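You operate a simulated robot arm through the tools that you are given. There is no shell and no other tool. Be economical: measure what you need, move in short steps, check, and stop when the job is done.

The job below is to be done with a simulated two-armed robot. You get a single attempt, and the scene is never put back.

JOB
On the top of the model bench, fold the filter cloth in half, so that it is half as long.

The check looks at the end state, three seconds after you hand in, the way a careful person would. Anything else that was tipped, shoved, dropped, spilled or broken makes it a failure. Flat cloth is picked up by pressing the open fingertips on it (5 to 10 N) and closing them slowly along it; thin cloth reads only 2 to 8 mm in the jaws.

ROBOT AND FRAMES
Two 7-joint arms with two-finger parallel grippers on one trunk, on a base that drives. Base frame: it is fixed to the floor where the robot stands at the start and does not move with it; the origin is under the middle of the robot, x ahead of it, y to its left, z up. Lengths are in mm, angles in rad, forces in N, time in s.
The left shoulder is at the start at [70, 163, 1145], the right one opposite. Places, roughly: top of the model bench [600, 600, 800]. Payload 3.43 kg a hand.
The TCP of each hand is the grasp point between the finger pads, 34 mm short of the fingertips. In the tool frame z runs along the fingers and y along their closing line. The gripper opens to 128 mm. The fingers are 24 mm wide and 12 mm thick; the gripper's body (48 by 130 mm) begins 96 mm behind the TCP.
Orientation is that of the tool frame in the base frame, as [roll, pitch, yaw] about the fixed x, y, z axes, in that order (R = Rz(yaw) Ry(pitch) Rx(roll)). With the fingers straight down and closing along the base's y, the tool's x points along the base's -x, its y along +y and its z along -z.

CONTROLS
- The arms move only by the tool drive_tool. It takes "left_commands", "right_commands" or both (then of equal length, played together; a hand with none holds still); each is text: rows parted by semicolons, each of 6 numbers parted by spaces: the shift along the base's x, y, z in units of 100 mm (1.0 is 100 mm), then the turn, a rotation vector about the base's x, y, z in units of 180 degrees (1.0 is 180 degrees). In form: tx ty tz rx ry rz; .... A call has 1 to 12 rows; each row is the pose to reach, as a shift and turn from the pose commanded when the call began. "left_fingers" and "right_fingers" are, for a hand that has rows, the gripper command, from -1 (shut) to 1 (fully open), values between in proportion, set as the call begins (left out, the last holds). A call with a number of a shift or a turn outside -1 to 1 is refused whole. Each row takes 0.2 s and may step no farther than 50 mm and 0.15 rad from the row before; otherwise, or with a gripper value out of range, the whole call is refused. A pose out of reach is approached as far as the arm can. The call stops where the force on the tool passes 40 N (or 10 N more than at its start, if that is more) or the arm is blocked; 0.2 s more then pass. Each finger travels about 153 mm/s and halts on what it meets, pressing with about 38 N; the grip force reading is that of the motor and also rises with nothing between the fingers. The clock runs only during rows and for 0.2 s after the last one: add rows that repeat a pose to give the fingers time. It gives the time, the measured TCP pose, the force on the tool (base axes), the opening and the grip force at its end, in the units of the frame above (readings bear some noise).
- Cameras (640 x 400 px; columns grow to the right, rows downward): "scene" is now at [135.1, 2.3, 1361.9]; the picture's right is [0.07, -1.00, 0.00], its down [-0.71, -0.05, -0.70] and it looks along [0.70, 0.05, -0.71] (base axes); focal length 280 px, centre (320, 200). "left" rides on the left gripper at [76, 11, -160] in its tool frame; the picture's right is [-0.15, 0.99, 0.00], its down [-0.88, -0.13, -0.46] and it looks along [-0.45, -0.07, 0.89] (tool axes); focal length 234 px, centre (320, 200). "right" rides on the right gripper at [76, -11, -160] in its tool frame; the picture's right is [0.15, 0.99, 0.00], its down [-0.88, 0.13, -0.46] and it looks along [-0.45, 0.07, 0.89] (tool axes); focal length 234 px, centre (320, 200). There is no depth. A picture from a camera that has moved, and an enlarged one, comes with that camera's place and axes in the base frame and with its lens. The place of the scene camera against the robot may be out by one fixed shift of up to 12 mm in any direction.
- capture(camera): a new picture of that camera. The clock stands still meanwhile.
- slide_trunk(by): slides the trunk up (or, below 0, down) by that many mm; the arms and the scene camera ride with it, the base frame stays. It gives what a move gives, with no picture.
- roll_base(legs): drives the robot by 1 to 6 legs, each [ahead, left, turn to the left] in mm, mm and rad, along the robot's own axes; the way and the turn of a leg run together, so that a leg with both is an arc; at most 1500 mm and 3.142 rad a leg. The arms and the cameras ride along, it lands a little off, and it stops where it bumps. It gives what a move gives.
- pan_tilt(pan, tilt): turns the head with the scene camera to pan (to the left, within 1.501 rad either way) and tilt (down, from -0.506 to 1.204), counted from straight ahead of the robot. It gives what a move gives.
- zoom(camera, box): a new picture of the part [left, top, right, bottom] of that camera's present view, enlarged. The clock stands still meanwhile.
- hand_in(): hands the job in; it is judged then, once.

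Go step by step. Nothing tells you exact positions but the pictures and the camera data: compare them with the known pose of the tool, close in by small moves and look again before you grip or let go. The budget is 120 turns and 92 pictures, counting those below and the enlarged ones. Unless the task says otherwise, let go and move clear before handing in, and close with one line.

The tools are called by a JSON object that holds its "fn" and its "kwargs". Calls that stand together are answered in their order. drive_tool: Moves the arms, as the interface text tells. Its arguments: {"type":"object","properties":{"left_commands":{"type":"string"},"left_fingers":{"type":"number"},"right_commands":{"type":"string"},"right_fingers":{"type":"number"}},"required":[]} The other tools are called the same way: slide_trunk (by) slides the trunk up or down; roll_base (legs) drives the base; pan_tilt (pan, tilt) turns the head that bears the scene camera; capture (camera) takes a picture; zoom (camera, box) takes an enlarged picture of a part of a camera's view; hand_in () hands the job in.

At the start:

```text
time: 0.0
left_ee_pos: [655.0, 303.4, 1037.7]
left_orientation: [3.14, 0.0, -3.14]
left_force: [-0.8, 1.0, -0.4]
left_gripper_width: 127.9
left_grip_force: 0.1
right_ee_pos: [661.6, -306.9, 1025.9]
right_orientation: [-3.141, 0.0, 3.142]
right_force: [0.2, 0.3, 0.4]
right_gripper_width: 127.9
right_grip_force: 0.1
trunk travel left (down, up): [-625.0, 315.0]
robot x, y, heading: [1.4, 2.7, -0.001]
head pan, tilt: [0.075, 0.796]
```

scene: 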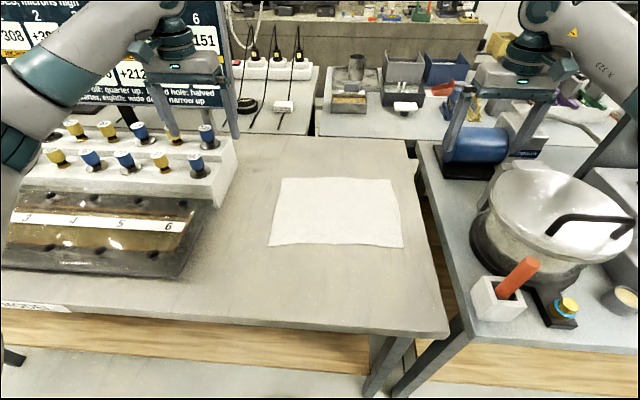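
right: 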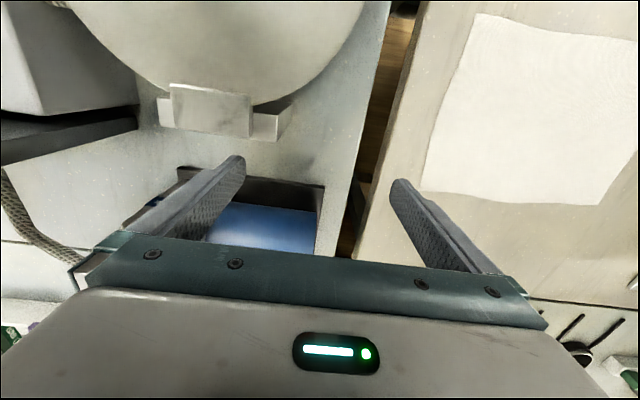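
left: 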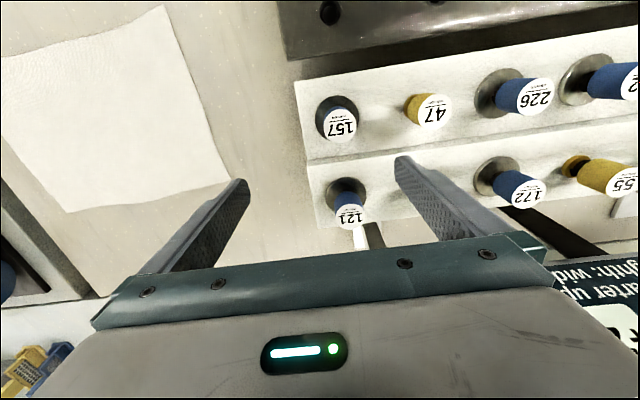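

The cloth lies flat at about x 525–790, y −170 to 165. Its long side (about 335 mm) runs along y, so I will bring the left short edge over onto the right one with both hands. First I'll raise the trunk for clearance, then turn and shift the base so both hands reach the cloth without crossing.

{"fn": "slide_trunk", "kwargs": {"by": 100}}

{"fn": "zoom", "kwargs": {"camera": "scene", "box": [240, 120, 480, 270]}}

```text
time: 1.3
left_ee_pos: [654.8, 302.2, 1135.8]
left_orientation: [-3.141, -0.002, -3.14]
left_force: [1.1, 0.0, 0.1]
left_gripper_width: 128.1
left_grip_force: 0.0
right_ee_pos: [661.1, -306.2, 1126.2]
right_orientation: [-3.14, 0.001, -3.141]
right_force: [-1.1, -0.1, 0.6]
right_gripper_width: 127.9
right_grip_force: 0.1
trunk travel left (down, up): [-725.0, 215.0]
robot x, y, heading: [-0.0, 1.1, 0.0]
head pan, tilt: [0.075, 0.796]
```

```text
2.67 times, centred on (360, 195) of scene
camera zoom: at [135.5, 2.3, 1461.8], right [0.07, -1.0, 0.0], down [-0.71, -0.05, -0.7], along [0.7, 0.05, -0.72], focal length 746 px, centre (213, 213)
```

zoom: 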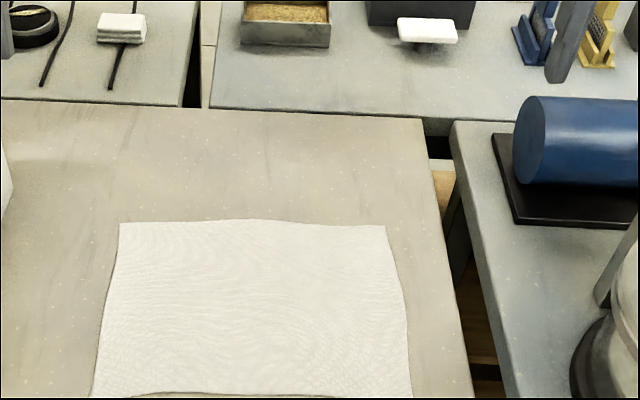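

The cloth is flat, with its short edges on the left and right. Next I'll arc the base to the left while turning it right.

{"fn": "roll_base", "kwargs": {"legs": [[0, 200, -0.4]]}}

{"fn": "pan_tilt", "kwargs": {"pan": 0.15, "tilt": 0.8}}

{"fn": "capture", "kwargs": {"camera": "scene"}}

```text
time: 2.9
left_ee_pos: [761.2, 216.5, 1137.7]
left_orientation: [3.141, 0.0, 2.739]
left_force: [0.4, -0.5, -0.3]
left_gripper_width: 127.8
left_grip_force: 0.0
right_ee_pos: [527.2, -348.4, 1125.6]
right_orientation: [-3.141, -0.001, 2.736]
right_force: [-1.1, 0.2, -0.7]
right_gripper_width: 128.1
right_grip_force: 0.1
trunk travel left (down, up): [-725.0, 215.0]
robot x, y, heading: [35.9, 192.4, -0.404]
head pan, tilt: [0.075, 0.796]
```

```text
time: 3.6
left_ee_pos: [760.8, 217.2, 1137.6]
left_orientation: [-3.141, 0.0, 2.739]
left_force: [0.7, 0.0, -0.8]
left_gripper_width: 128.0
left_grip_force: 0.1
right_ee_pos: [527.9, -346.6, 1126.0]
right_orientation: [3.14, 0.0, 2.737]
right_force: [0.4, -0.1, 0.2]
right_gripper_width: 128.3
right_grip_force: 0.1
trunk travel left (down, up): [-725.0, 215.0]
robot x, y, heading: [41.3, 197.3, -0.409]
head pan, tilt: [0.15, 0.799]
```

```text
87 pictures are left
camera scene: at [168.6, 152.0, 1461.6], right [-0.25, -0.97, 0.0], down [-0.69, 0.18, -0.7], along [0.67, -0.18, -0.72], focal length 280 px, centre (320, 200)
```

scene: 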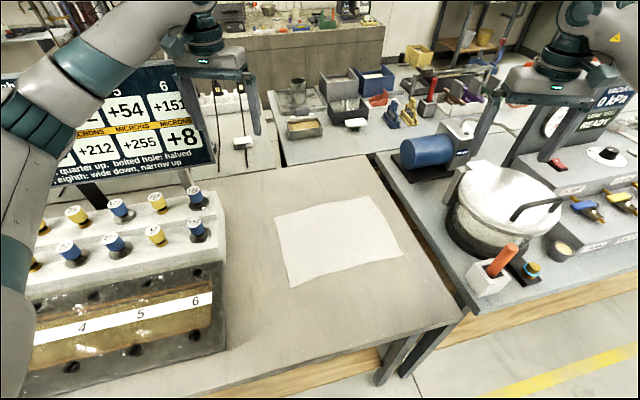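

Both hands are clear of everything. I'll bring the right hand left across the cloth towards the near-left corner, squaring both hands to the cloth on the way.

{"fn": "drive_tool", "kwargs": {"right_commands": "0 0.4 0 0 0 0.044; 0 0.7 0 0 0 0.088; 0 1 0 0 0 0.1286", "left_commands": "0 0 0 0 0 0.044; 0 0 0 0 0 0.088; 0 0 0 0 0 0.1286"}}

{"fn": "drive_tool", "kwargs": {"right_commands": "0 0.5 0 0 0 0; 0 1 0 0 0 0"}}

{"fn": "drive_tool", "kwargs": {"right_commands": "0 0.5 0 0 0 0; 0 1 0 0 0 0"}}

{"fn": "capture", "kwargs": {"camera": "scene"}}

```text
time: 4.4
left_ee_pos: [761.4, 217.6, 1137.4]
left_orientation: [3.142, 0.0, -3.141]
left_force: [0.0, 0.0, 0.8]
left_gripper_width: 128.3
left_grip_force: 0.0
right_ee_pos: [528.0, -245.7, 1126.2]
right_orientation: [-3.141, -0.001, -3.141]
right_force: [0.0, 1.0, -0.1]
right_gripper_width: 128.2
right_grip_force: 0.1
trunk travel left (down, up): [-725.0, 215.0]
robot x, y, heading: [39.9, 193.4, -0.404]
head pan, tilt: [0.15, 0.799]
```

```text
time: 5.0
left_ee_pos: [763.5, 219.3, 1136.8]
left_orientation: [-3.14, -0.001, -3.141]
left_force: [0.0, 0.1, -0.3]
left_gripper_width: 128.0
left_grip_force: 0.0
right_ee_pos: [527.6, -145.8, 1128.5]
right_orientation: [-3.14, 0.0, 3.14]
right_force: [0.1, -0.2, -0.1]
right_gripper_width: 127.9
right_grip_force: 0.1
trunk travel left (down, up): [-725.0, 215.0]
robot x, y, heading: [39.5, 195.7, -0.402]
head pan, tilt: [0.15, 0.799]
```

```text
time: 5.6
left_ee_pos: [762.0, 219.8, 1135.8]
left_orientation: [-3.141, -0.001, -3.14]
left_force: [0.5, 0.0, -0.6]
left_gripper_width: 128.1
left_grip_force: 0.0
right_ee_pos: [528.2, -42.7, 1126.6]
right_orientation: [-3.14, -0.002, 3.141]
right_force: [0.4, -0.2, -0.2]
right_gripper_width: 128.1
right_grip_force: 0.0
trunk travel left (down, up): [-725.0, 215.0]
robot x, y, heading: [39.2, 196.1, -0.401]
head pan, tilt: [0.15, 0.799]
```

```text
86 pictures are left
camera scene: at [169.5, 154.6, 1461.6], right [-0.25, -0.97, 0.0], down [-0.69, 0.18, -0.7], along [0.67, -0.18, -0.72], focal length 280 px, centre (320, 200)
```

scene: 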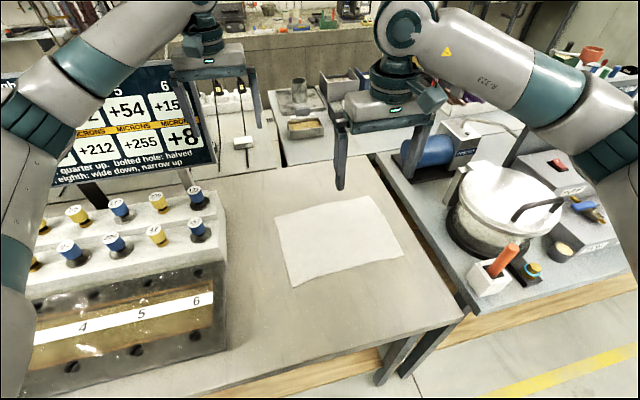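

The elbows swing outwards, so there's room for both hands. I'll bring both over the left edge while lowering, then look through the wrist cameras.

{"fn": "drive_tool", "kwargs": {"right_commands": "0 0.4 -0.3 0 0 0; 0 0.8 -0.6 0 0 0; 0 1 -1 0 0 0", "left_commands": "0 0 -0.4 0 0 0; 0 0 -0.7 0 0 0; 0 0 -1 0 0 0"}}

{"fn": "drive_tool", "kwargs": {"right_commands": "0 0.4 -0.3 0 0 0; 0 0.7 -0.6 0 0 0; 0 0.8 -1 0 0 0", "left_commands": "0 -0.2 -0.4 0 0 0; 0 -0.4 -0.7 0 0 0; 0 -0.7 -1 0 0 0", "left_fingers": -0.4, "right_fingers": -0.4}}

{"fn": "capture", "kwargs": {"camera": "scene"}}

{"fn": "capture", "kwargs": {"camera": "right"}}

{"fn": "capture", "kwargs": {"camera": "left"}}

```text
time: 6.4
left_ee_pos: [761.1, 214.5, 1036.6]
left_orientation: [-3.141, -0.001, -3.141]
left_force: [0.0, -0.2, -0.3]
left_gripper_width: 127.9
left_grip_force: 0.0
right_ee_pos: [529.4, 54.0, 1025.2]
right_orientation: [3.139, 0.0, 3.139]
right_force: [0.1, -0.5, 0.0]
right_gripper_width: 128.3
right_grip_force: 0.0
trunk travel left (down, up): [-725.0, 215.0]
robot x, y, heading: [41.5, 194.2, -0.403]
head pan, tilt: [0.15, 0.799]
```

```text
time: 7.2
left_ee_pos: [760.6, 145.9, 936.0]
left_orientation: [3.139, -0.001, -3.139]
left_force: [-1.0, 0.6, -0.3]
left_gripper_width: 38.3
left_grip_force: 0.0
right_ee_pos: [529.3, 133.0, 924.4]
right_orientation: [3.141, 0.0, 3.141]
right_force: [-0.4, -0.4, -0.6]
right_gripper_width: 38.4
right_grip_force: 0.1
trunk travel left (down, up): [-725.0, 215.0]
robot x, y, heading: [39.5, 197.6, -0.402]
head pan, tilt: [0.15, 0.799]
```

```text
85 pictures are left
camera scene: at [169.3, 149.7, 1461.6], right [-0.25, -0.97, 0.0], down [-0.69, 0.18, -0.7], along [0.67, -0.17, -0.72], focal length 280 px, centre (320, 200)
```

scene: 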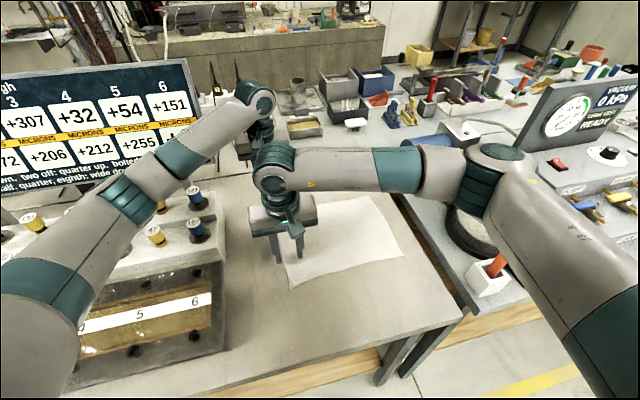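

```text
84 pictures are left
camera right: at [453.8, 123.2, 1085.2], right [-0.15, 0.99, 0.0], down [0.88, 0.13, 0.46], along [0.45, 0.07, -0.89], focal length 234 px, centre (320, 200)
```

right: 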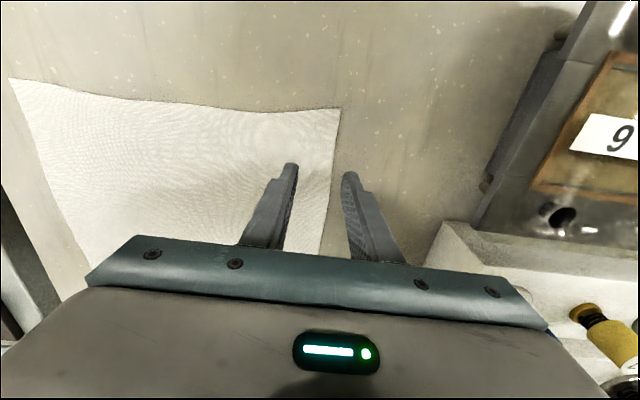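

```text
83 pictures are left
camera left: at [686.6, 155.3, 1095.3], right [0.15, 0.99, 0.0], down [0.88, -0.13, 0.46], along [0.45, -0.06, -0.89], focal length 234 px, centre (320, 200)
```

left: 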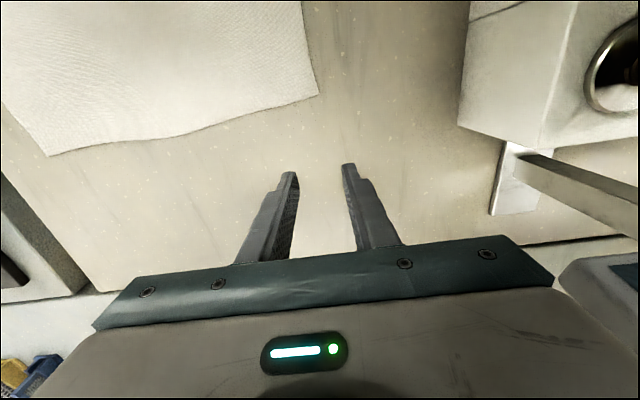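

The wrist and scene views only agree if the surface is nearer z≈845 than 800, so I'll go down carefully. The left-edge corners then come out at about (474,146) near and (699,153) far. I'll line up about 35 mm inside the edge.

{"fn": "drive_tool", "kwargs": {"right_commands": "-0.2 -0.1 0 0 0 0; -0.37 -0.21 0 0 0 0; -0.37 -0.21 0 0 0 0", "left_commands": "-0.4 -0.1 0 0 0 0; -0.6 -0.2 0 0 0 0; -0.77 -0.28 -0.12 0 0 0", "left_fingers": -0.5, "right_fingers": -0.5}}

{"fn": "capture", "kwargs": {"camera": "right"}}

{"fn": "capture", "kwargs": {"camera": "left"}}

{"fn": "capture", "kwargs": {"camera": "scene"}}

```text
time: 8.0
left_ee_pos: [684.8, 118.1, 925.9]
left_orientation: [3.141, 0.001, -3.14]
left_force: [-0.2, 0.1, -0.1]
left_gripper_width: 32.2
left_grip_force: 0.0
right_ee_pos: [491.6, 114.1, 925.7]
right_orientation: [3.141, 0.001, -3.141]
right_force: [0.3, -0.3, -1.0]
right_gripper_width: 32.0
right_grip_force: 0.0
trunk travel left (down, up): [-725.0, 215.0]
robot x, y, heading: [39.6, 197.6, -0.403]
head pan, tilt: [0.15, 0.799]
```

```text
82 pictures are left
camera right: at [415.6, 103.7, 1085.5], right [-0.15, 0.99, 0.0], down [0.88, 0.13, 0.46], along [0.45, 0.07, -0.89], focal length 234 px, centre (320, 200)
```

right: 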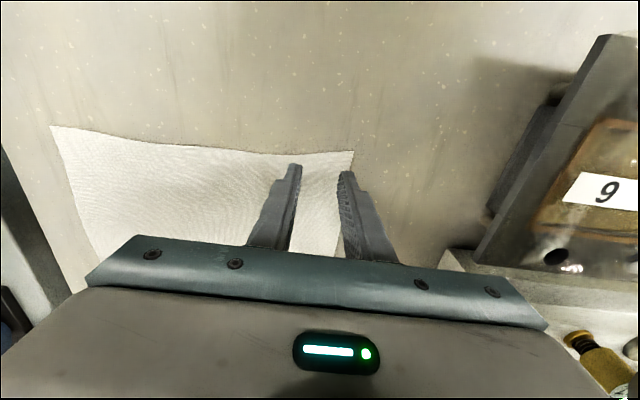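

```text
81 pictures are left
camera left: at [608.6, 129.5, 1084.9], right [0.14, 0.99, 0.0], down [0.88, -0.13, 0.46], along [0.45, -0.07, -0.89], focal length 234 px, centre (320, 200)
```

left: 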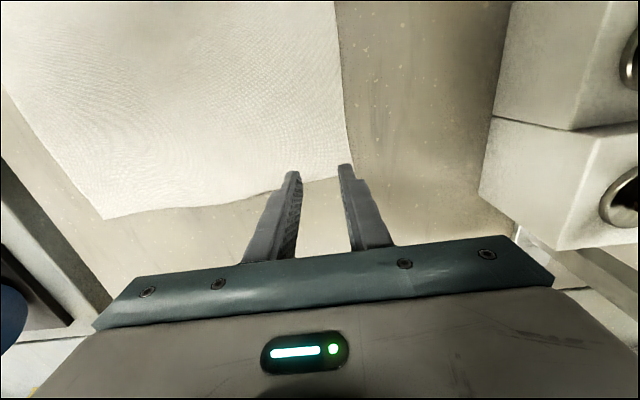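

```text
80 pictures are left
camera scene: at [168.6, 152.4, 1461.7], right [-0.25, -0.97, 0.0], down [-0.69, 0.18, -0.7], along [0.67, -0.18, -0.72], focal length 280 px, centre (320, 200)
```

scene: 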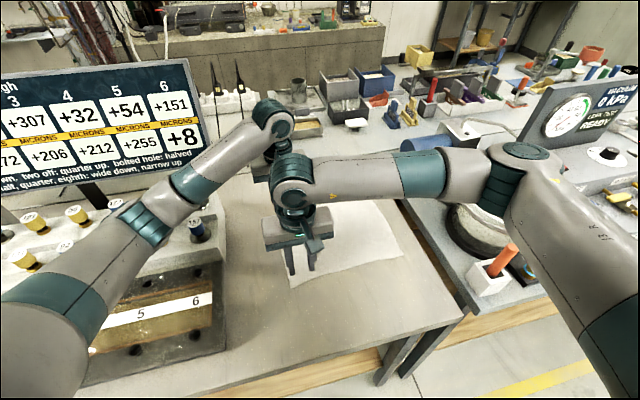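

Parallax puts the bench top at z≈856, the near corner at (473,147) and the far corner at (698,149). The hands are well placed, so I'll lower to just above the cloth.

{"fn": "drive_tool", "kwargs": {"right_commands": "0 -0.02 -0.1 0 0 0; 0 -0.04 -0.2 0 0 0; 0 -0.04 -0.29 0 0 0; 0 -0.04 -0.29 0 0 0", "left_commands": "-0.05 -0.02 -0.1 0 0 0; -0.05 -0.04 -0.2 0 0 0; -0.05 -0.04 -0.29 0 0 0; -0.05 -0.04 -0.29 0 0 0"}}

{"fn": "zoom", "kwargs": {"camera": "right", "box": [200, 90, 440, 240]}}

{"fn": "zoom", "kwargs": {"camera": "left", "box": [200, 90, 440, 240]}}

```text
time: 9.0
left_ee_pos: [679.0, 115.1, 895.8]
left_orientation: [-3.141, 0.0, -3.14]
left_force: [-0.1, -0.2, -0.7]
left_gripper_width: 32.1
left_grip_force: 0.0
right_ee_pos: [491.4, 109.1, 897.4]
right_orientation: [3.141, 0.001, -3.14]
right_force: [0.2, -0.6, -0.7]
right_gripper_width: 31.6
right_grip_force: 0.0
trunk travel left (down, up): [-725.0, 215.0]
robot x, y, heading: [40.3, 195.9, -0.407]
head pan, tilt: [0.15, 0.799]
```

```text
2.67 times, centred on (320, 165) of right
camera zoom: at [415.2, 98.7, 1056.8], right [-0.15, 0.99, 0.0], down [0.88, 0.13, 0.46], along [0.45, 0.07, -0.89], focal length 624 px, centre (320, 293)
```

zoom: 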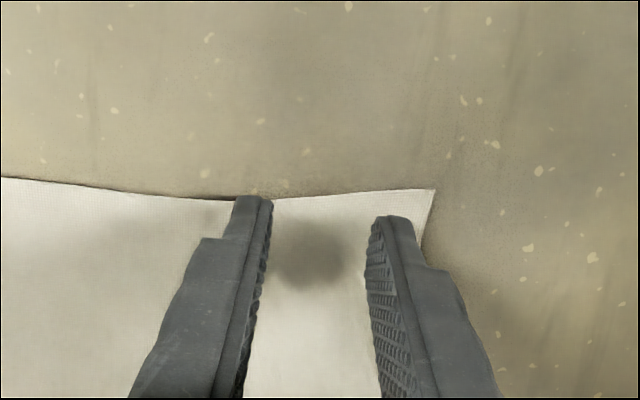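

```text
2.67 times, centred on (320, 165) of left
camera zoom: at [603.3, 125.0, 1055.2], right [0.15, 0.99, 0.0], down [0.88, -0.13, 0.46], along [0.45, -0.07, -0.89], focal length 624 px, centre (320, 293)
```

zoom: 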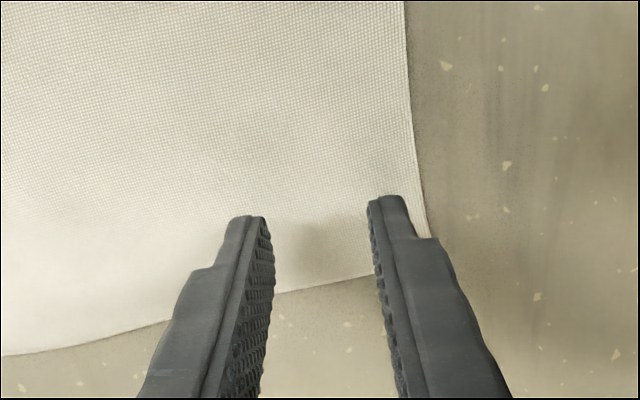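

Both sets of fingertips are just above the cloth at its corners. I'll nudge them inward slightly and press down in small steps.

{"fn": "drive_tool", "kwargs": {"right_commands": "0.08 0 0 0 0 0; 0.08 0 -0.03 0 0 0; 0.08 0 -0.05 0 0 0; 0.08 0 -0.06 0 0 0; 0.08 0 -0.06 0 0 0", "left_commands": "-0.06 0 0 0 0 0; -0.06 0 -0.03 0 0 0; -0.06 0 -0.05 0 0 0; -0.06 0 -0.06 0 0 0; -0.06 0 -0.06 0 0 0"}}

```text
time: 10.2
left_ee_pos: [672.9, 114.6, 890.2]
left_orientation: [-3.142, -0.001, -3.14]
left_force: [-0.4, 0.7, -0.3]
left_gripper_width: 31.9
left_grip_force: 0.3
right_ee_pos: [498.7, 109.0, 890.7]
right_orientation: [-3.14, 0.001, 3.141]
right_force: [-0.1, 0.2, -0.2]
right_gripper_width: 32.1
right_grip_force: 0.1
trunk travel left (down, up): [-725.0, 215.0]
robot x, y, heading: [38.5, 193.9, -0.404]
head pan, tilt: [0.15, 0.799]
```

{"fn": "drive_tool", "kwargs": {"right_commands": "0 0 -0.01 0 0 0; 0 0 -0.02 0 0 0; 0 0 -0.03 0 0 0; 0 0 -0.03 0 0 0", "left_commands": "0 0 -0.01 0 0 0; 0 0 -0.02 0 0 0; 0 0 -0.03 0 0 0; 0 0 -0.03 0 0 0"}}

{"fn": "zoom", "kwargs": {"camera": "right", "box": [200, 90, 440, 240]}}

```text
time: 11.2
left_ee_pos: [673.0, 114.0, 888.4]
left_orientation: [3.141, 0.0, -3.139]
left_force: [-1.3, 0.8, 0.5]
left_gripper_width: 32.0
left_grip_force: 0.1
right_ee_pos: [499.5, 109.0, 888.9]
right_orientation: [3.141, 0.001, 3.141]
right_force: [-0.2, -0.4, -0.3]
right_gripper_width: 32.1
right_grip_force: 0.1
trunk travel left (down, up): [-725.0, 215.0]
robot x, y, heading: [45.0, 195.2, -0.398]
head pan, tilt: [0.15, 0.799]
```

```text
2.67 times, centred on (320, 165) of right
camera zoom: at [422.8, 98.5, 1048.0], right [-0.15, 0.99, 0.0], down [0.88, 0.13, 0.46], along [0.45, 0.07, -0.89], focal length 624 px, centre (320, 293)
```

zoom: 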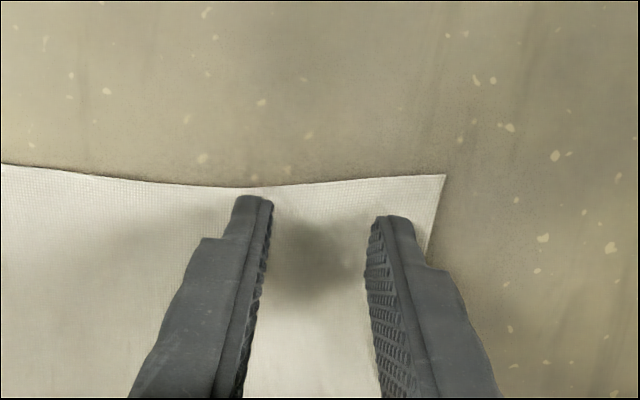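

There's no contact yet, so I'll keep going down in small steps and watch the force.

{"fn": "drive_tool", "kwargs": {"right_commands": "0 0 -0.01 0 0 0; 0 0 -0.02 0 0 0; 0 0 -0.03 0 0 0; 0 0 -0.04 0 0 0; 0 0 -0.04 0 0 0", "left_commands": "0 0 -0.01 0 0 0; 0 0 -0.02 0 0 0; 0 0 -0.03 0 0 0; 0 0 -0.04 0 0 0; 0 0 -0.04 0 0 0"}}

{"fn": "drive_tool", "kwargs": {"right_commands": "0 0 -0.01 0 0 0; 0 0 -0.02 0 0 0; 0 0 -0.03 0 0 0; 0 0 -0.03 0 0 0", "left_commands": "0 0 -0.01 0 0 0; 0 0 -0.02 0 0 0; 0 0 -0.03 0 0 0; 0 0 -0.03 0 0 0"}}

```text
time: 12.4
left_ee_pos: [672.4, 115.5, 885.6]
left_orientation: [-3.141, 0.001, -3.138]
left_force: [2.2, -0.2, 11.0]
left_gripper_width: 31.6
left_grip_force: 0.0
right_ee_pos: [498.1, 108.3, 885.7]
right_orientation: [-3.141, 0.003, 3.14]
right_force: [2.6, 0.0, 7.1]
right_gripper_width: 32.0
right_grip_force: 0.0
trunk travel left (down, up): [-725.0, 215.0]
robot x, y, heading: [38.6, 191.2, -0.398]
head pan, tilt: [0.15, 0.799]
```

```text
time: 13.5
left_ee_pos: [673.6, 113.7, 884.9]
left_orientation: [-3.139, 0.008, -3.139]
left_force: [-1.7, -0.3, 9.6]
left_gripper_width: 32.2
left_grip_force: 0.2
right_ee_pos: [498.7, 108.6, 885.9]
right_orientation: [3.14, 0.009, 3.141]
right_force: [-3.5, -1.3, 21.1]
right_gripper_width: 32.0
right_grip_force: 0.1
trunk travel left (down, up): [-725.0, 215.0]
robot x, y, heading: [39.1, 196.1, -0.399]
head pan, tilt: [0.15, 0.799]
stopped in row 4 (right hand): the force on the tool passed its limit (the readings are from after the stop); the commanded pose is now the measured one
```

Contact is at TCP z≈885.5 on both hands. I'll close the fingers slowly in stages while keeping a light press.

{"fn": "drive_tool", "kwargs": {"right_commands": "0 0 0 0 0 0; 0 0 0 0 0 0", "left_commands": "0 0 0 0 0 0; 0 0 0 0 0 0", "left_fingers": -0.58, "right_fingers": -0.58}}

{"fn": "zoom", "kwargs": {"camera": "right", "box": [200, 90, 440, 240]}}

{"fn": "zoom", "kwargs": {"camera": "left", "box": [200, 90, 440, 240]}}

```text
time: 14.1
left_ee_pos: [673.7, 115.1, 885.4]
left_orientation: [-3.138, 0.009, -3.14]
left_force: [3.2, -2.3, 21.6]
left_gripper_width: 25.1
left_grip_force: 0.0
right_ee_pos: [497.7, 109.3, 885.4]
right_orientation: [3.14, 0.009, 3.14]
right_force: [2.7, 2.1, 26.4]
right_gripper_width: 24.0
right_grip_force: 0.0
trunk travel left (down, up): [-725.0, 215.0]
robot x, y, heading: [40.4, 195.7, -0.405]
head pan, tilt: [0.15, 0.799]
```

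```text
2.67 times, centred on (320, 165) of right
camera zoom: at [421.1, 99.0, 1044.7], right [-0.15, 0.99, 0.0], down [0.88, 0.13, 0.46], along [0.46, 0.07, -0.89], focal length 624 px, centre (320, 293)
```

zoom: 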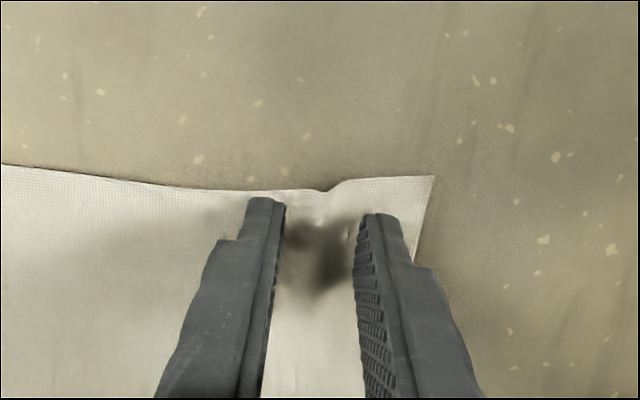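

```text
2.67 times, centred on (320, 165) of left
camera zoom: at [595.6, 125.4, 1043.8], right [0.14, 0.99, 0.0], down [0.88, -0.13, 0.46], along [0.46, -0.07, -0.89], focal length 624 px, centre (320, 293)
```

zoom: 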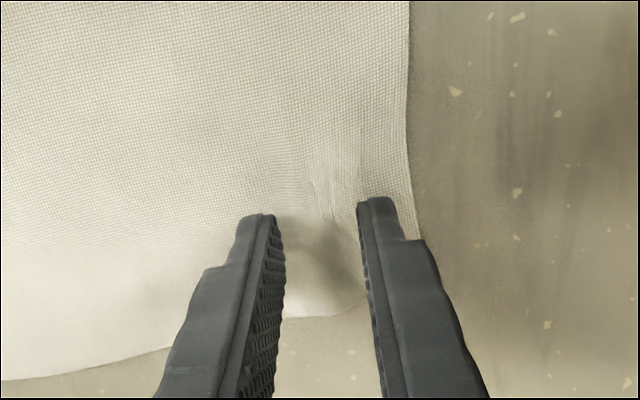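

The cloth is buckling up between the fingers in both hands. I'll ease the pressing force a little and keep closing.

{"fn": "drive_tool", "kwargs": {"right_commands": "0 0 0.015 0 0 0; 0 0 0.015 0 0 0", "left_commands": "0 0 0.012 0 0 0; 0 0 0.012 0 0 0", "left_fingers": -0.66, "right_fingers": -0.66}}

{"fn": "drive_tool", "kwargs": {"right_commands": "0 0 0 0 0 0; 0 0 0 0 0 0", "left_commands": "0 0 0 0 0 0; 0 0 0 0 0 0", "left_fingers": -0.75, "right_fingers": -0.75}}

{"fn": "zoom", "kwargs": {"camera": "right", "box": [200, 90, 440, 240]}}

{"fn": "zoom", "kwargs": {"camera": "left", "box": [200, 90, 440, 240]}}

```text
time: 14.7
left_ee_pos: [672.7, 115.2, 886.1]
left_orientation: [-3.139, 0.005, 3.141]
left_force: [0.7, -3.9, 22.3]
left_gripper_width: 19.8
left_grip_force: 0.0
right_ee_pos: [498.2, 109.3, 884.5]
right_orientation: [-3.141, 0.007, -3.141]
right_force: [1.5, 0.5, 18.8]
right_gripper_width: 19.4
right_grip_force: 0.0
trunk travel left (down, up): [-725.0, 215.0]
robot x, y, heading: [39.2, 195.4, -0.401]
head pan, tilt: [0.15, 0.799]
```

```text
time: 15.3
left_ee_pos: [672.9, 114.7, 885.4]
left_orientation: [-3.139, 0.006, -3.138]
left_force: [1.4, -3.0, 22.3]
left_gripper_width: 14.3
left_grip_force: 0.1
right_ee_pos: [497.9, 110.1, 885.1]
right_orientation: [-3.141, 0.006, 3.141]
right_force: [-0.7, 0.0, 14.5]
right_gripper_width: 13.9
right_grip_force: 0.0
trunk travel left (down, up): [-725.0, 215.0]
robot x, y, heading: [38.3, 197.5, -0.398]
head pan, tilt: [0.15, 0.799]
```

```text
2.67 times, centred on (320, 165) of right
camera zoom: at [420.7, 98.7, 1045.0], right [-0.15, 0.99, 0.0], down [0.88, 0.13, 0.46], along [0.46, 0.07, -0.89], focal length 624 px, centre (320, 293)
```

zoom: 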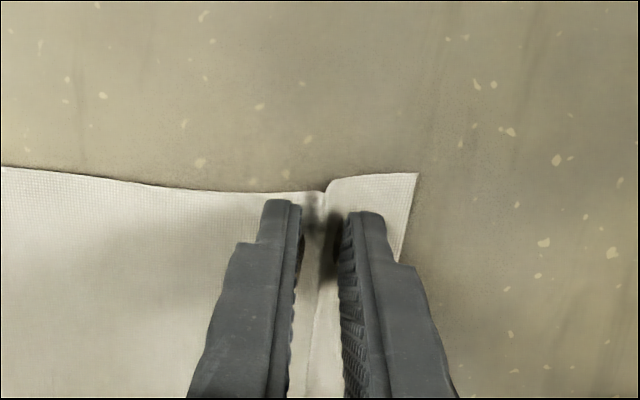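

```text
2.67 times, centred on (320, 165) of left
camera zoom: at [595.6, 125.2, 1044.0], right [0.14, 0.99, 0.0], down [0.88, -0.13, 0.46], along [0.46, -0.07, -0.89], focal length 624 px, centre (320, 293)
```

zoom: 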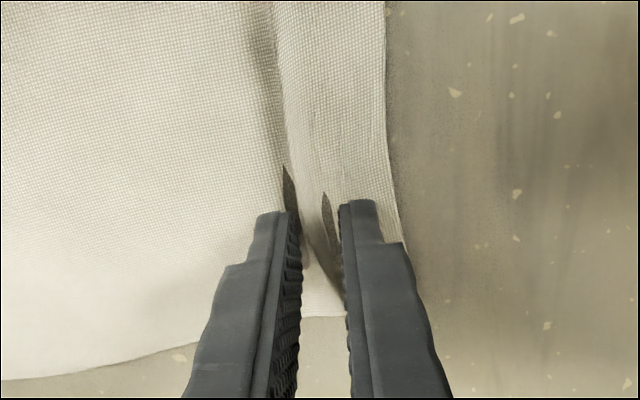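

Both hands have gathered a ridge that runs along the edge. I'll close fully on it.

{"fn": "drive_tool", "kwargs": {"right_commands": "0 0 0 0 0 0; 0 0 0 0 0 0", "left_commands": "0 0 0.01 0 0 0; 0 0 0.01 0 0 0", "left_fingers": -0.85, "right_fingers": -0.85}}

{"fn": "drive_tool", "kwargs": {"right_commands": "0 0 0 0 0 0; 0 0 0 0 0 0; 0 0 0 0 0 0", "left_commands": "0 0 0 0 0 0; 0 0 0 0 0 0; 0 0 0 0 0 0", "left_fingers": -1, "right_fingers": -1}}

{"fn": "drive_tool", "kwargs": {"right_commands": "0 0 0.1 0 0 0; 0 0 0.2 0 0 0; 0 0 0.3 0 0 0", "left_commands": "0 0 0.1 0 0 0; 0 0 0.2 0 0 0; 0 0 0.3 0 0 0"}}

{"fn": "capture", "kwargs": {"camera": "right"}}

{"fn": "capture", "kwargs": {"camera": "left"}}

```text
time: 15.9
left_ee_pos: [672.3, 115.1, 884.5]
left_orientation: [-3.14, 0.005, -3.139]
left_force: [2.3, -2.1, 13.3]
left_gripper_width: 8.2
left_grip_force: 0.1
right_ee_pos: [498.6, 110.0, 885.0]
right_orientation: [-3.141, 0.005, -3.141]
right_force: [-3.4, 1.0, 16.5]
right_gripper_width: 8.0
right_grip_force: 0.1
trunk travel left (down, up): [-725.0, 215.0]
robot x, y, heading: [36.4, 193.7, -0.403]
head pan, tilt: [0.15, 0.799]
```

```text
time: 16.7
left_ee_pos: [671.8, 115.7, 885.7]
left_orientation: [-3.141, 0.004, -3.14]
left_force: [-1.1, 3.0, 10.4]
left_gripper_width: 2.4
left_grip_force: 36.8
right_ee_pos: [498.9, 109.2, 885.7]
right_orientation: [3.141, 0.008, 3.141]
right_force: [-2.0, -0.9, 14.3]
right_gripper_width: 2.4
right_grip_force: 37.1
trunk travel left (down, up): [-725.0, 215.0]
robot x, y, heading: [40.8, 195.7, -0.403]
head pan, tilt: [0.15, 0.799]
```

```text
time: 17.5
left_ee_pos: [675.4, 116.1, 914.2]
left_orientation: [-3.139, 0.001, 3.142]
left_force: [-0.9, -0.4, -0.1]
left_gripper_width: 2.0
left_grip_force: 36.7
right_ee_pos: [499.8, 107.3, 914.1]
right_orientation: [3.141, 0.005, 3.14]
right_force: [0.9, -0.4, -0.5]
right_gripper_width: 2.1
right_grip_force: 37.3
trunk travel left (down, up): [-725.0, 215.0]
robot x, y, heading: [41.6, 198.4, -0.406]
head pan, tilt: [0.15, 0.799]
```

```text
72 pictures are left
camera right: at [423.7, 98.2, 1073.5], right [-0.15, 0.99, 0.0], down [0.88, 0.13, 0.46], along [0.45, 0.07, -0.89], focal length 234 px, centre (320, 200)
```

right: 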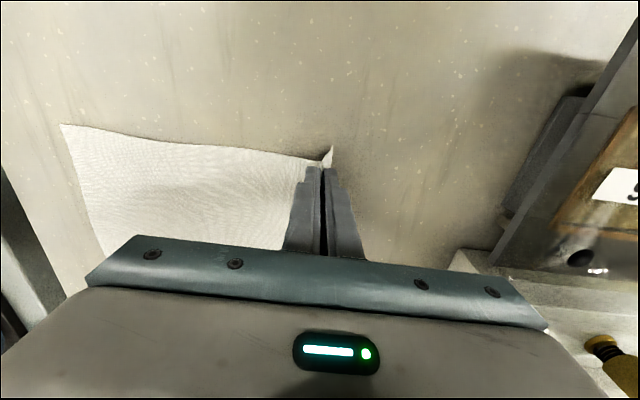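

```text
71 pictures are left
camera left: at [598.6, 125.1, 1072.9], right [0.14, 0.99, 0.0], down [0.88, -0.13, 0.46], along [0.45, -0.07, -0.89], focal length 234 px, centre (320, 200)
```

left: 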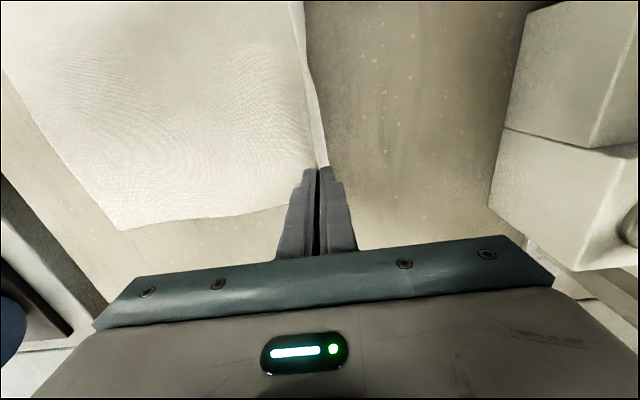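

Both corners are gripped and lifted cleanly, each with a short tail. I'll carry the edge up and over in an arc towards −y, tilting the hands so the tails flip outward.

{"fn": "drive_tool", "kwargs": {"right_commands": "0 -0.2 0.15 0.021 0 0; 0 -0.4 0.28 0.042 0 0; 0 -0.6 0.38 0.064 0 0; 0 -0.8 0.46 0.096 0 0; 0 -0.97 0.52 0.127 0 0; 0 -0.97 0.52 0.127 0 0", "left_commands": "0 -0.2 0.15 0.021 0 0; 0 -0.4 0.28 0.042 0 0; 0 -0.6 0.38 0.064 0 0; 0 -0.8 0.46 0.096 0 0; 0 -0.97 0.52 0.127 0 0; 0 -0.97 0.52 0.127 0 0"}}

{"fn": "capture", "kwargs": {"camera": "scene"}}

{"fn": "capture", "kwargs": {"camera": "right"}}

{"fn": "capture", "kwargs": {"camera": "left"}}

```text
time: 18.9
left_ee_pos: [675.1, 19.7, 966.5]
left_orientation: [2.745, 0.003, -3.139]
left_force: [0.0, 0.0, 0.0]
left_gripper_width: 1.9
left_grip_force: 37.1
right_ee_pos: [501.4, 13.3, 967.0]
right_orientation: [2.743, 0.004, 3.14]
right_force: [-0.4, 0.4, -0.3]
right_gripper_width: 2.1
right_grip_force: 36.3
trunk travel left (down, up): [-725.0, 215.0]
robot x, y, heading: [37.5, 196.4, -0.403]
head pan, tilt: [0.15, 0.799]
```

```text
70 pictures are left
camera scene: at [169.4, 154.0, 1461.6], right [-0.25, -0.97, 0.0], down [-0.69, 0.18, -0.7], along [0.67, -0.18, -0.72], focal length 280 px, centre (320, 200)
```

scene: 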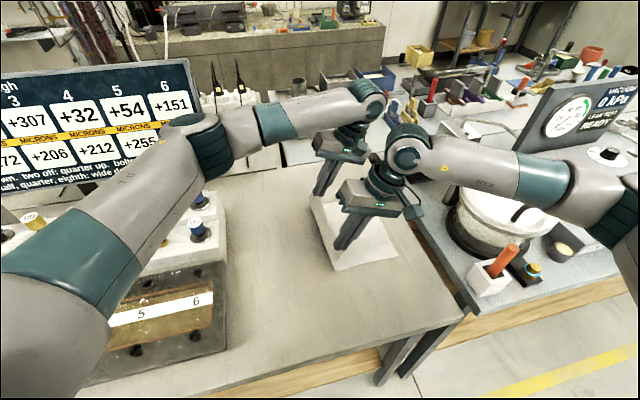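

```text
69 pictures are left
camera right: at [424.2, -57.8, 1109.3], right [-0.15, 0.91, 0.38], down [0.88, -0.06, 0.47], along [0.45, 0.41, -0.79], focal length 234 px, centre (320, 200)
```

right: 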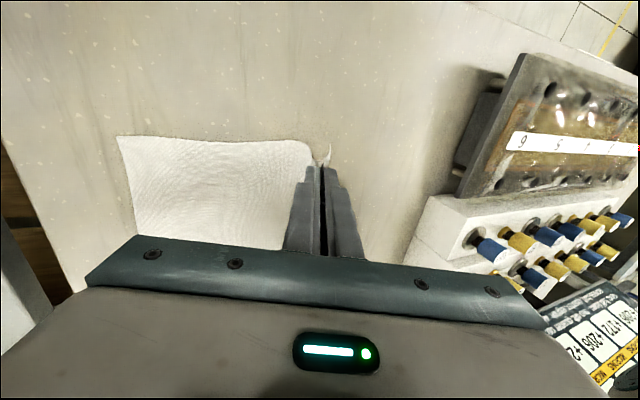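

```text
68 pictures are left
camera left: at [598.9, -32.6, 1117.5], right [0.14, 0.91, 0.38], down [0.88, -0.3, 0.37], along [0.45, 0.28, -0.85], focal length 234 px, centre (320, 200)
```

left: 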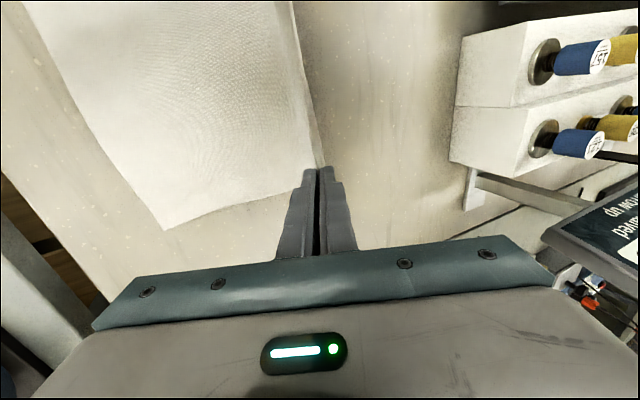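

The arc is going well and the bottom layer has stayed put. I'll roll the base about 60 mm towards −y so the left arm stays well within reach.

{"fn": "roll_base", "kwargs": {"legs": [[23, -55, 0]]}}

{"fn": "capture", "kwargs": {"camera": "right"}}

{"fn": "capture", "kwargs": {"camera": "scene"}}

```text
time: 19.9
left_ee_pos: [673.3, -39.2, 967.2]
left_orientation: [2.745, 0.003, -3.141]
left_force: [1.3, -0.3, 0.3]
left_gripper_width: 2.0
left_grip_force: 36.5
right_ee_pos: [499.6, -45.3, 966.4]
right_orientation: [2.743, 0.003, 3.14]
right_force: [-0.6, -0.2, -0.8]
right_gripper_width: 2.3
right_grip_force: 37.1
trunk travel left (down, up): [-725.0, 215.0]
robot x, y, heading: [40.2, 140.4, -0.404]
head pan, tilt: [0.15, 0.799]
```

```text
67 pictures are left
camera right: at [423.4, -116.4, 1109.3], right [-0.15, 0.91, 0.38], down [0.88, -0.06, 0.47], along [0.45, 0.41, -0.79], focal length 234 px, centre (320, 200)
```

right: 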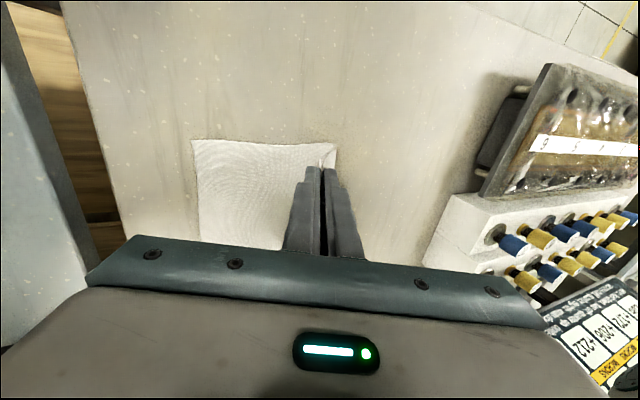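

```text
66 pictures are left
camera scene: at [168.3, 94.7, 1461.7], right [-0.25, -0.97, 0.0], down [-0.69, 0.18, -0.7], along [0.67, -0.17, -0.72], focal length 280 px, centre (320, 200)
```

scene: 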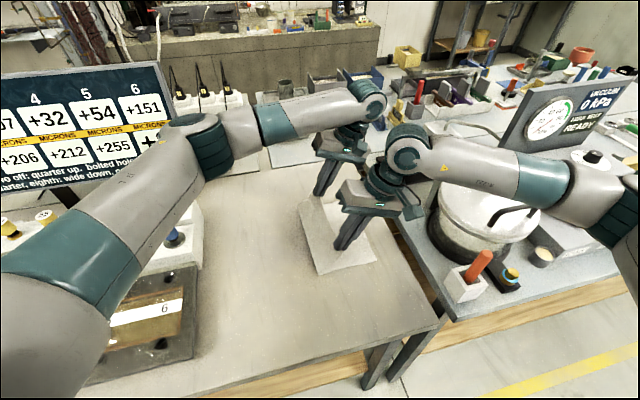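

The loop is forming near y≈15 and the right edge hasn't moved (y≈−132 to −140). I'll continue the arc downward, adding tilt.

{"fn": "drive_tool", "kwargs": {"right_commands": "0 -0.18 -0.07 0.03 0 0; 0 -0.35 -0.22 0.064 0 0; 0 -0.5 -0.40 0.096 0 0; 0 -0.63 -0.57 0.127 0 0; 0 -0.63 -0.57 0.127 0 0", "left_commands": "0 -0.18 -0.07 0.03 0 0; 0 -0.35 -0.22 0.064 0 0; 0 -0.5 -0.40 0.096 0 0; 0 -0.63 -0.57 0.127 0 0; 0 -0.63 -0.57 0.127 0 0"}}

{"fn": "capture", "kwargs": {"camera": "right"}}

{"fn": "capture", "kwargs": {"camera": "left"}}

{"fn": "zoom", "kwargs": {"camera": "scene", "box": [260, 130, 460, 290]}}

```text
time: 21.1
left_ee_pos: [675.2, -92.2, 920.4]
left_orientation: [2.407, 0.002, 3.141]
left_force: [-0.1, -0.8, -0.7]
left_gripper_width: 1.9
left_grip_force: 36.5
left hand out of reach, approached as far as the arm can: row 4, 5
right_ee_pos: [499.8, -106.9, 910.1]
right_orientation: [2.341, 0.003, 3.139]
right_force: [0.4, 0.0, -0.2]
right_gripper_width: 2.0
right_grip_force: 36.9
trunk travel left (down, up): [-725.0, 215.0]
robot x, y, heading: [37.4, 139.8, -0.404]
head pan, tilt: [0.15, 0.799]
```

```text
65 pictures are left
camera right: at [423.8, -228.2, 1012.8], right [-0.15, 0.69, 0.71], down [0.88, -0.24, 0.41], along [0.45, 0.68, -0.57], focal length 234 px, centre (320, 200)
```

right: 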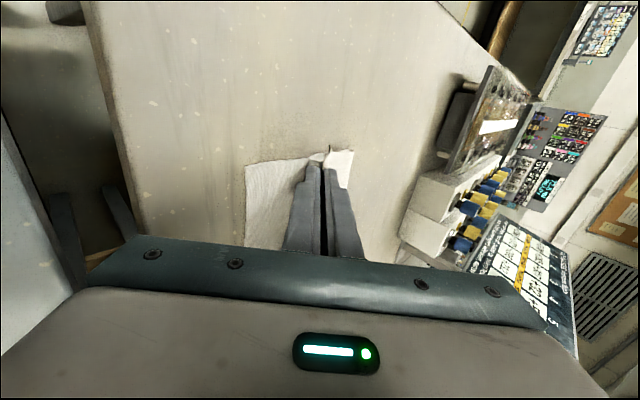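

```text
64 pictures are left
camera left: at [598.5, -192.7, 1045.3], right [0.15, 0.73, 0.66], down [0.88, -0.4, 0.25], along [0.45, 0.55, -0.7], focal length 234 px, centre (320, 200)
```

left: 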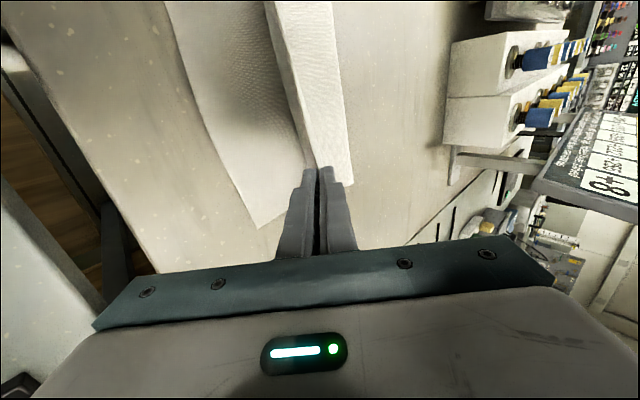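

```text
2.50 times, centred on (360, 210) of scene
camera zoom: at [168.8, 95.0, 1461.6], right [-0.25, -0.97, 0.0], down [-0.69, 0.18, -0.7], along [0.67, -0.17, -0.72], focal length 699 px, centre (220, 175)
```

zoom: 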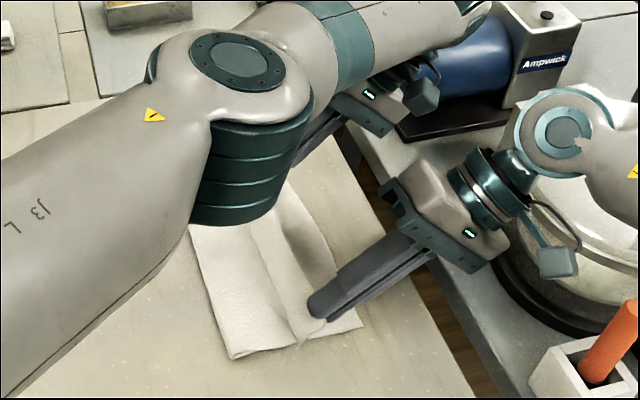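

The left hand hit its reach limit at this tilt. I'll ease the left hand's tilt back and check where it settles.

{"fn": "drive_tool", "kwargs": {"left_commands": "0 0 0.02 -0.04 0 0; 0 0 0.04 -0.08 0 0; 0 0 0.05 -0.095 0 0; 0 0 0.05 -0.095 0 0"}}

```text
time: 22.1
left_ee_pos: [674.2, -92.7, 925.5]
left_orientation: [2.705, 0.004, -3.139]
left_force: [0.1, 0.4, -1.3]
left_gripper_width: 1.9
left_grip_force: 36.7
right_ee_pos: [500.2, -108.6, 909.1]
right_orientation: [2.342, 0.005, 3.141]
right_force: [-0.1, 0.3, 0.1]
right_gripper_width: 2.2
right_grip_force: 37.1
trunk travel left (down, up): [-725.0, 215.0]
robot x, y, heading: [39.9, 134.6, -0.403]
head pan, tilt: [0.15, 0.799]
```

The left tilt is now 0.43 rad and within reach. I'll lower both hands towards the final spot.

{"fn": "drive_tool", "kwargs": {"left_commands": "0 -0.04 -0.1 0 0 0; 0 -0.08 -0.18 0 0 0; 0 -0.1 -0.24 0 0 0; 0 -0.1 -0.24 0 0 0", "right_commands": "0 -0.02 -0.06 0 0 0; 0 -0.04 -0.12 0 0 0; 0 -0.05 -0.17 0 0 0; 0 -0.05 -0.17 0 0 0"}}

{"fn": "capture", "kwargs": {"camera": "right"}}

{"fn": "capture", "kwargs": {"camera": "left"}}

{"fn": "capture", "kwargs": {"camera": "scene"}}

```text
time: 23.1
left_ee_pos: [668.7, -97.2, 907.2]
left_orientation: [2.712, 0.006, -3.138]
left_force: [-0.7, 0.0, -0.5]
left_gripper_width: 1.8
left_grip_force: 36.8
right_ee_pos: [498.5, -108.6, 900.2]
right_orientation: [2.351, 0.016, 3.138]
right_force: [-0.4, -0.2, -0.2]
right_gripper_width: 2.5
right_grip_force: 36.8
trunk travel left (down, up): [-725.0, 215.0]
robot x, y, heading: [38.2, 134.6, -0.409]
head pan, tilt: [0.15, 0.799]
```

```text
62 pictures are left
camera right: at [420.5, -228.1, 1004.2], right [-0.16, 0.7, 0.7], down [0.87, -0.23, 0.43], along [0.46, 0.68, -0.57], focal length 234 px, centre (320, 200)
```

right: 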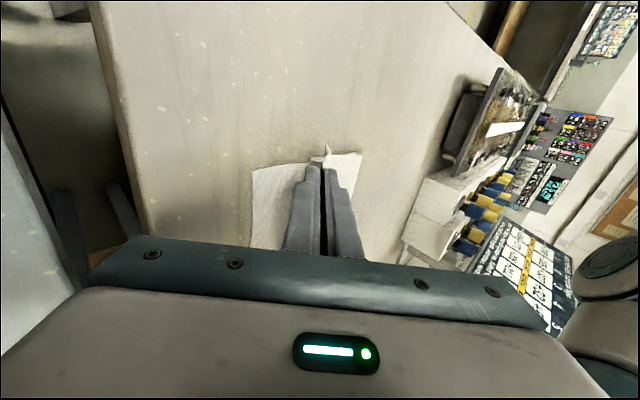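

```text
61 pictures are left
camera left: at [592.7, -154.6, 1055.7], right [0.14, 0.9, 0.41], down [0.88, -0.31, 0.37], along [0.46, 0.31, -0.83], focal length 234 px, centre (320, 200)
```

left: 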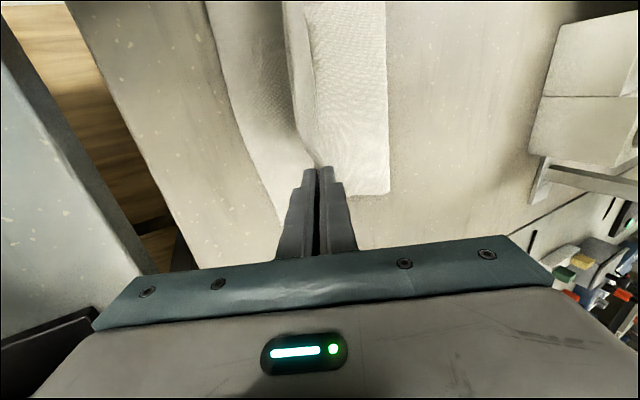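

```text
60 pictures are left
camera scene: at [161.2, 103.9, 1463.1], right [-0.25, -0.97, 0.01], down [-0.69, 0.17, -0.7], along [0.68, -0.18, -0.71], focal length 280 px, centre (320, 200)
```

scene: 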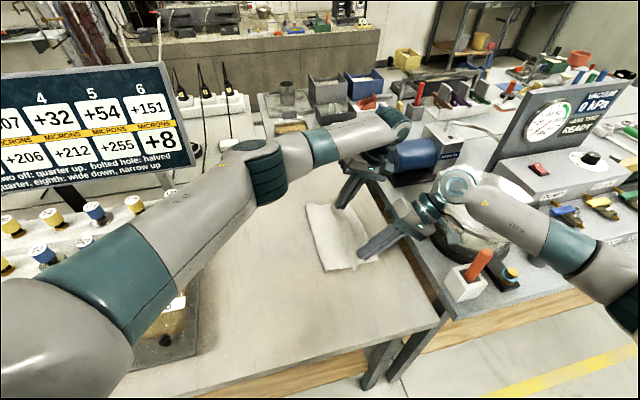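

The scene camera has shifted and tilted slightly, so some arm link (not a tool) is touching something. I'll back off that last move and find the contact.

{"fn": "drive_tool", "kwargs": {"left_commands": "0 0 0.15 0 0 0; 0 0.05 0.25 0 0 0; 0 0.05 0.25 0 0 0", "right_commands": "0 0.05 0.12 0 0 0; 0 0.1 0.2 0 0 0; 0 0.1 0.2 0 0 0"}}

{"fn": "capture", "kwargs": {"camera": "scene"}}

{"fn": "zoom", "kwargs": {"camera": "scene", "box": [360, 120, 560, 310]}}

```text
time: 23.9
left_ee_pos: [674.2, -98.7, 926.1]
left_orientation: [2.705, 0.001, -3.139]
left_force: [-0.3, -0.5, -0.2]
left_gripper_width: 1.8
left_grip_force: 37.0
right_ee_pos: [500.8, -103.8, 911.2]
right_orientation: [2.343, -0.001, 3.138]
right_force: [0.1, 0.2, -0.2]
right_gripper_width: 2.2
right_grip_force: 36.6
trunk travel left (down, up): [-725.0, 215.0]
robot x, y, heading: [40.1, 132.3, -0.404]
head pan, tilt: [0.15, 0.799]
```

```text
59 pictures are left
camera scene: at [168.8, 93.4, 1461.2], right [-0.25, -0.97, 0.0], down [-0.69, 0.18, -0.7], along [0.67, -0.17, -0.72], focal length 280 px, centre (320, 200)
```

scene: 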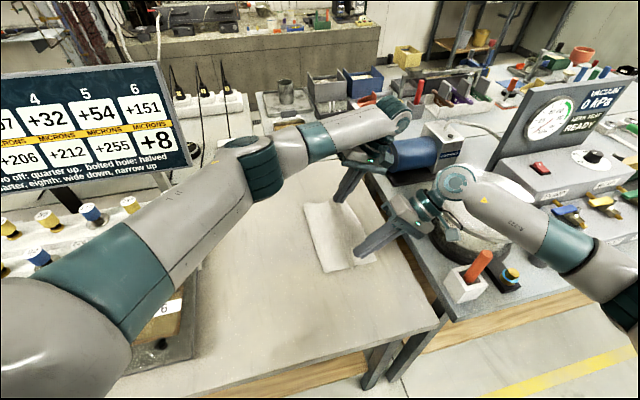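

```text
2.11 times, centred on (460, 215) of scene
camera zoom: at [168.8, 93.4, 1461.2], right [-0.25, -0.97, 0.0], down [-0.69, 0.18, -0.7], along [0.67, -0.17, -0.72], focal length 589 px, centre (25, 168)
```

zoom: 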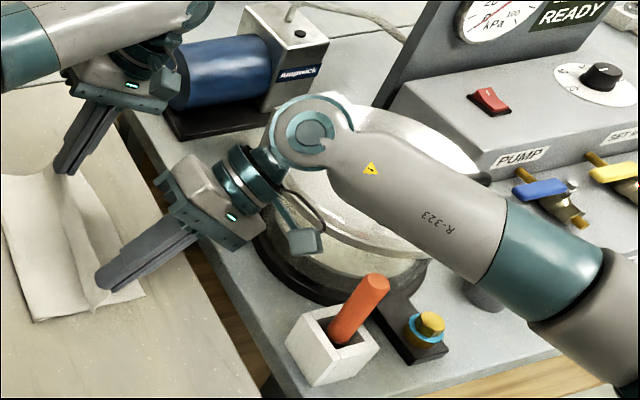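

The most likely contact is the right wrist, tilted over the vacuum pot. I'll take the tilt out of the right hand so its wrist stays clear, keeping the pinch where it is.

{"fn": "drive_tool", "kwargs": {"right_commands": "0 0.03 0.03 -0.04 0 0; 0 0.06 0.05 -0.08 0 0; 0 0.08 0.06 -0.12 0 0; 0 0.08 0.06 -0.12 0 0"}}

{"fn": "capture", "kwargs": {"camera": "scene"}}

{"fn": "zoom", "kwargs": {"camera": "scene", "box": [360, 120, 560, 310]}}

```text
time: 24.9
left_ee_pos: [673.5, -98.9, 926.4]
left_orientation: [2.705, 0.001, -3.14]
left_force: [-0.6, 0.3, 0.6]
left_gripper_width: 2.1
left_grip_force: 37.3
right_ee_pos: [500.1, -96.2, 919.3]
right_orientation: [2.721, 0.003, 3.139]
right_force: [0.1, 0.0, -0.4]
right_gripper_width: 2.0
right_grip_force: 36.8
trunk travel left (down, up): [-725.0, 215.0]
robot x, y, heading: [44.6, 137.4, -0.404]
head pan, tilt: [0.15, 0.799]
```

```text
57 pictures are left
camera scene: at [168.0, 92.8, 1461.6], right [-0.25, -0.97, 0.0], down [-0.69, 0.18, -0.7], along [0.67, -0.17, -0.72], focal length 280 px, centre (320, 200)
```

scene: 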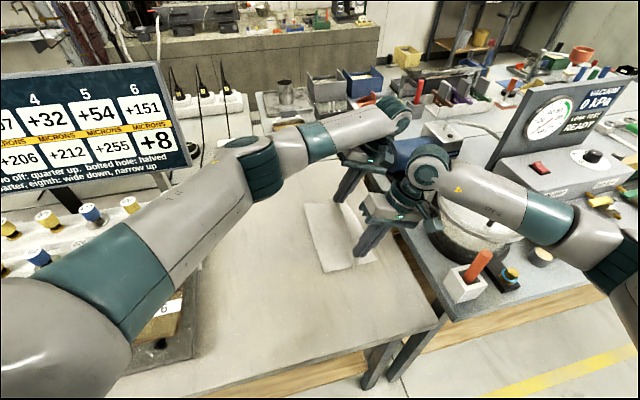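

```text
2.11 times, centred on (460, 215) of scene
camera zoom: at [168.0, 92.8, 1461.6], right [-0.25, -0.97, 0.0], down [-0.69, 0.18, -0.7], along [0.67, -0.17, -0.72], focal length 589 px, centre (25, 168)
```

zoom: 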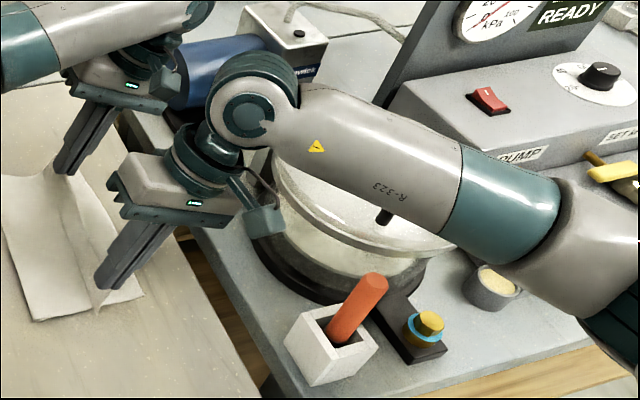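

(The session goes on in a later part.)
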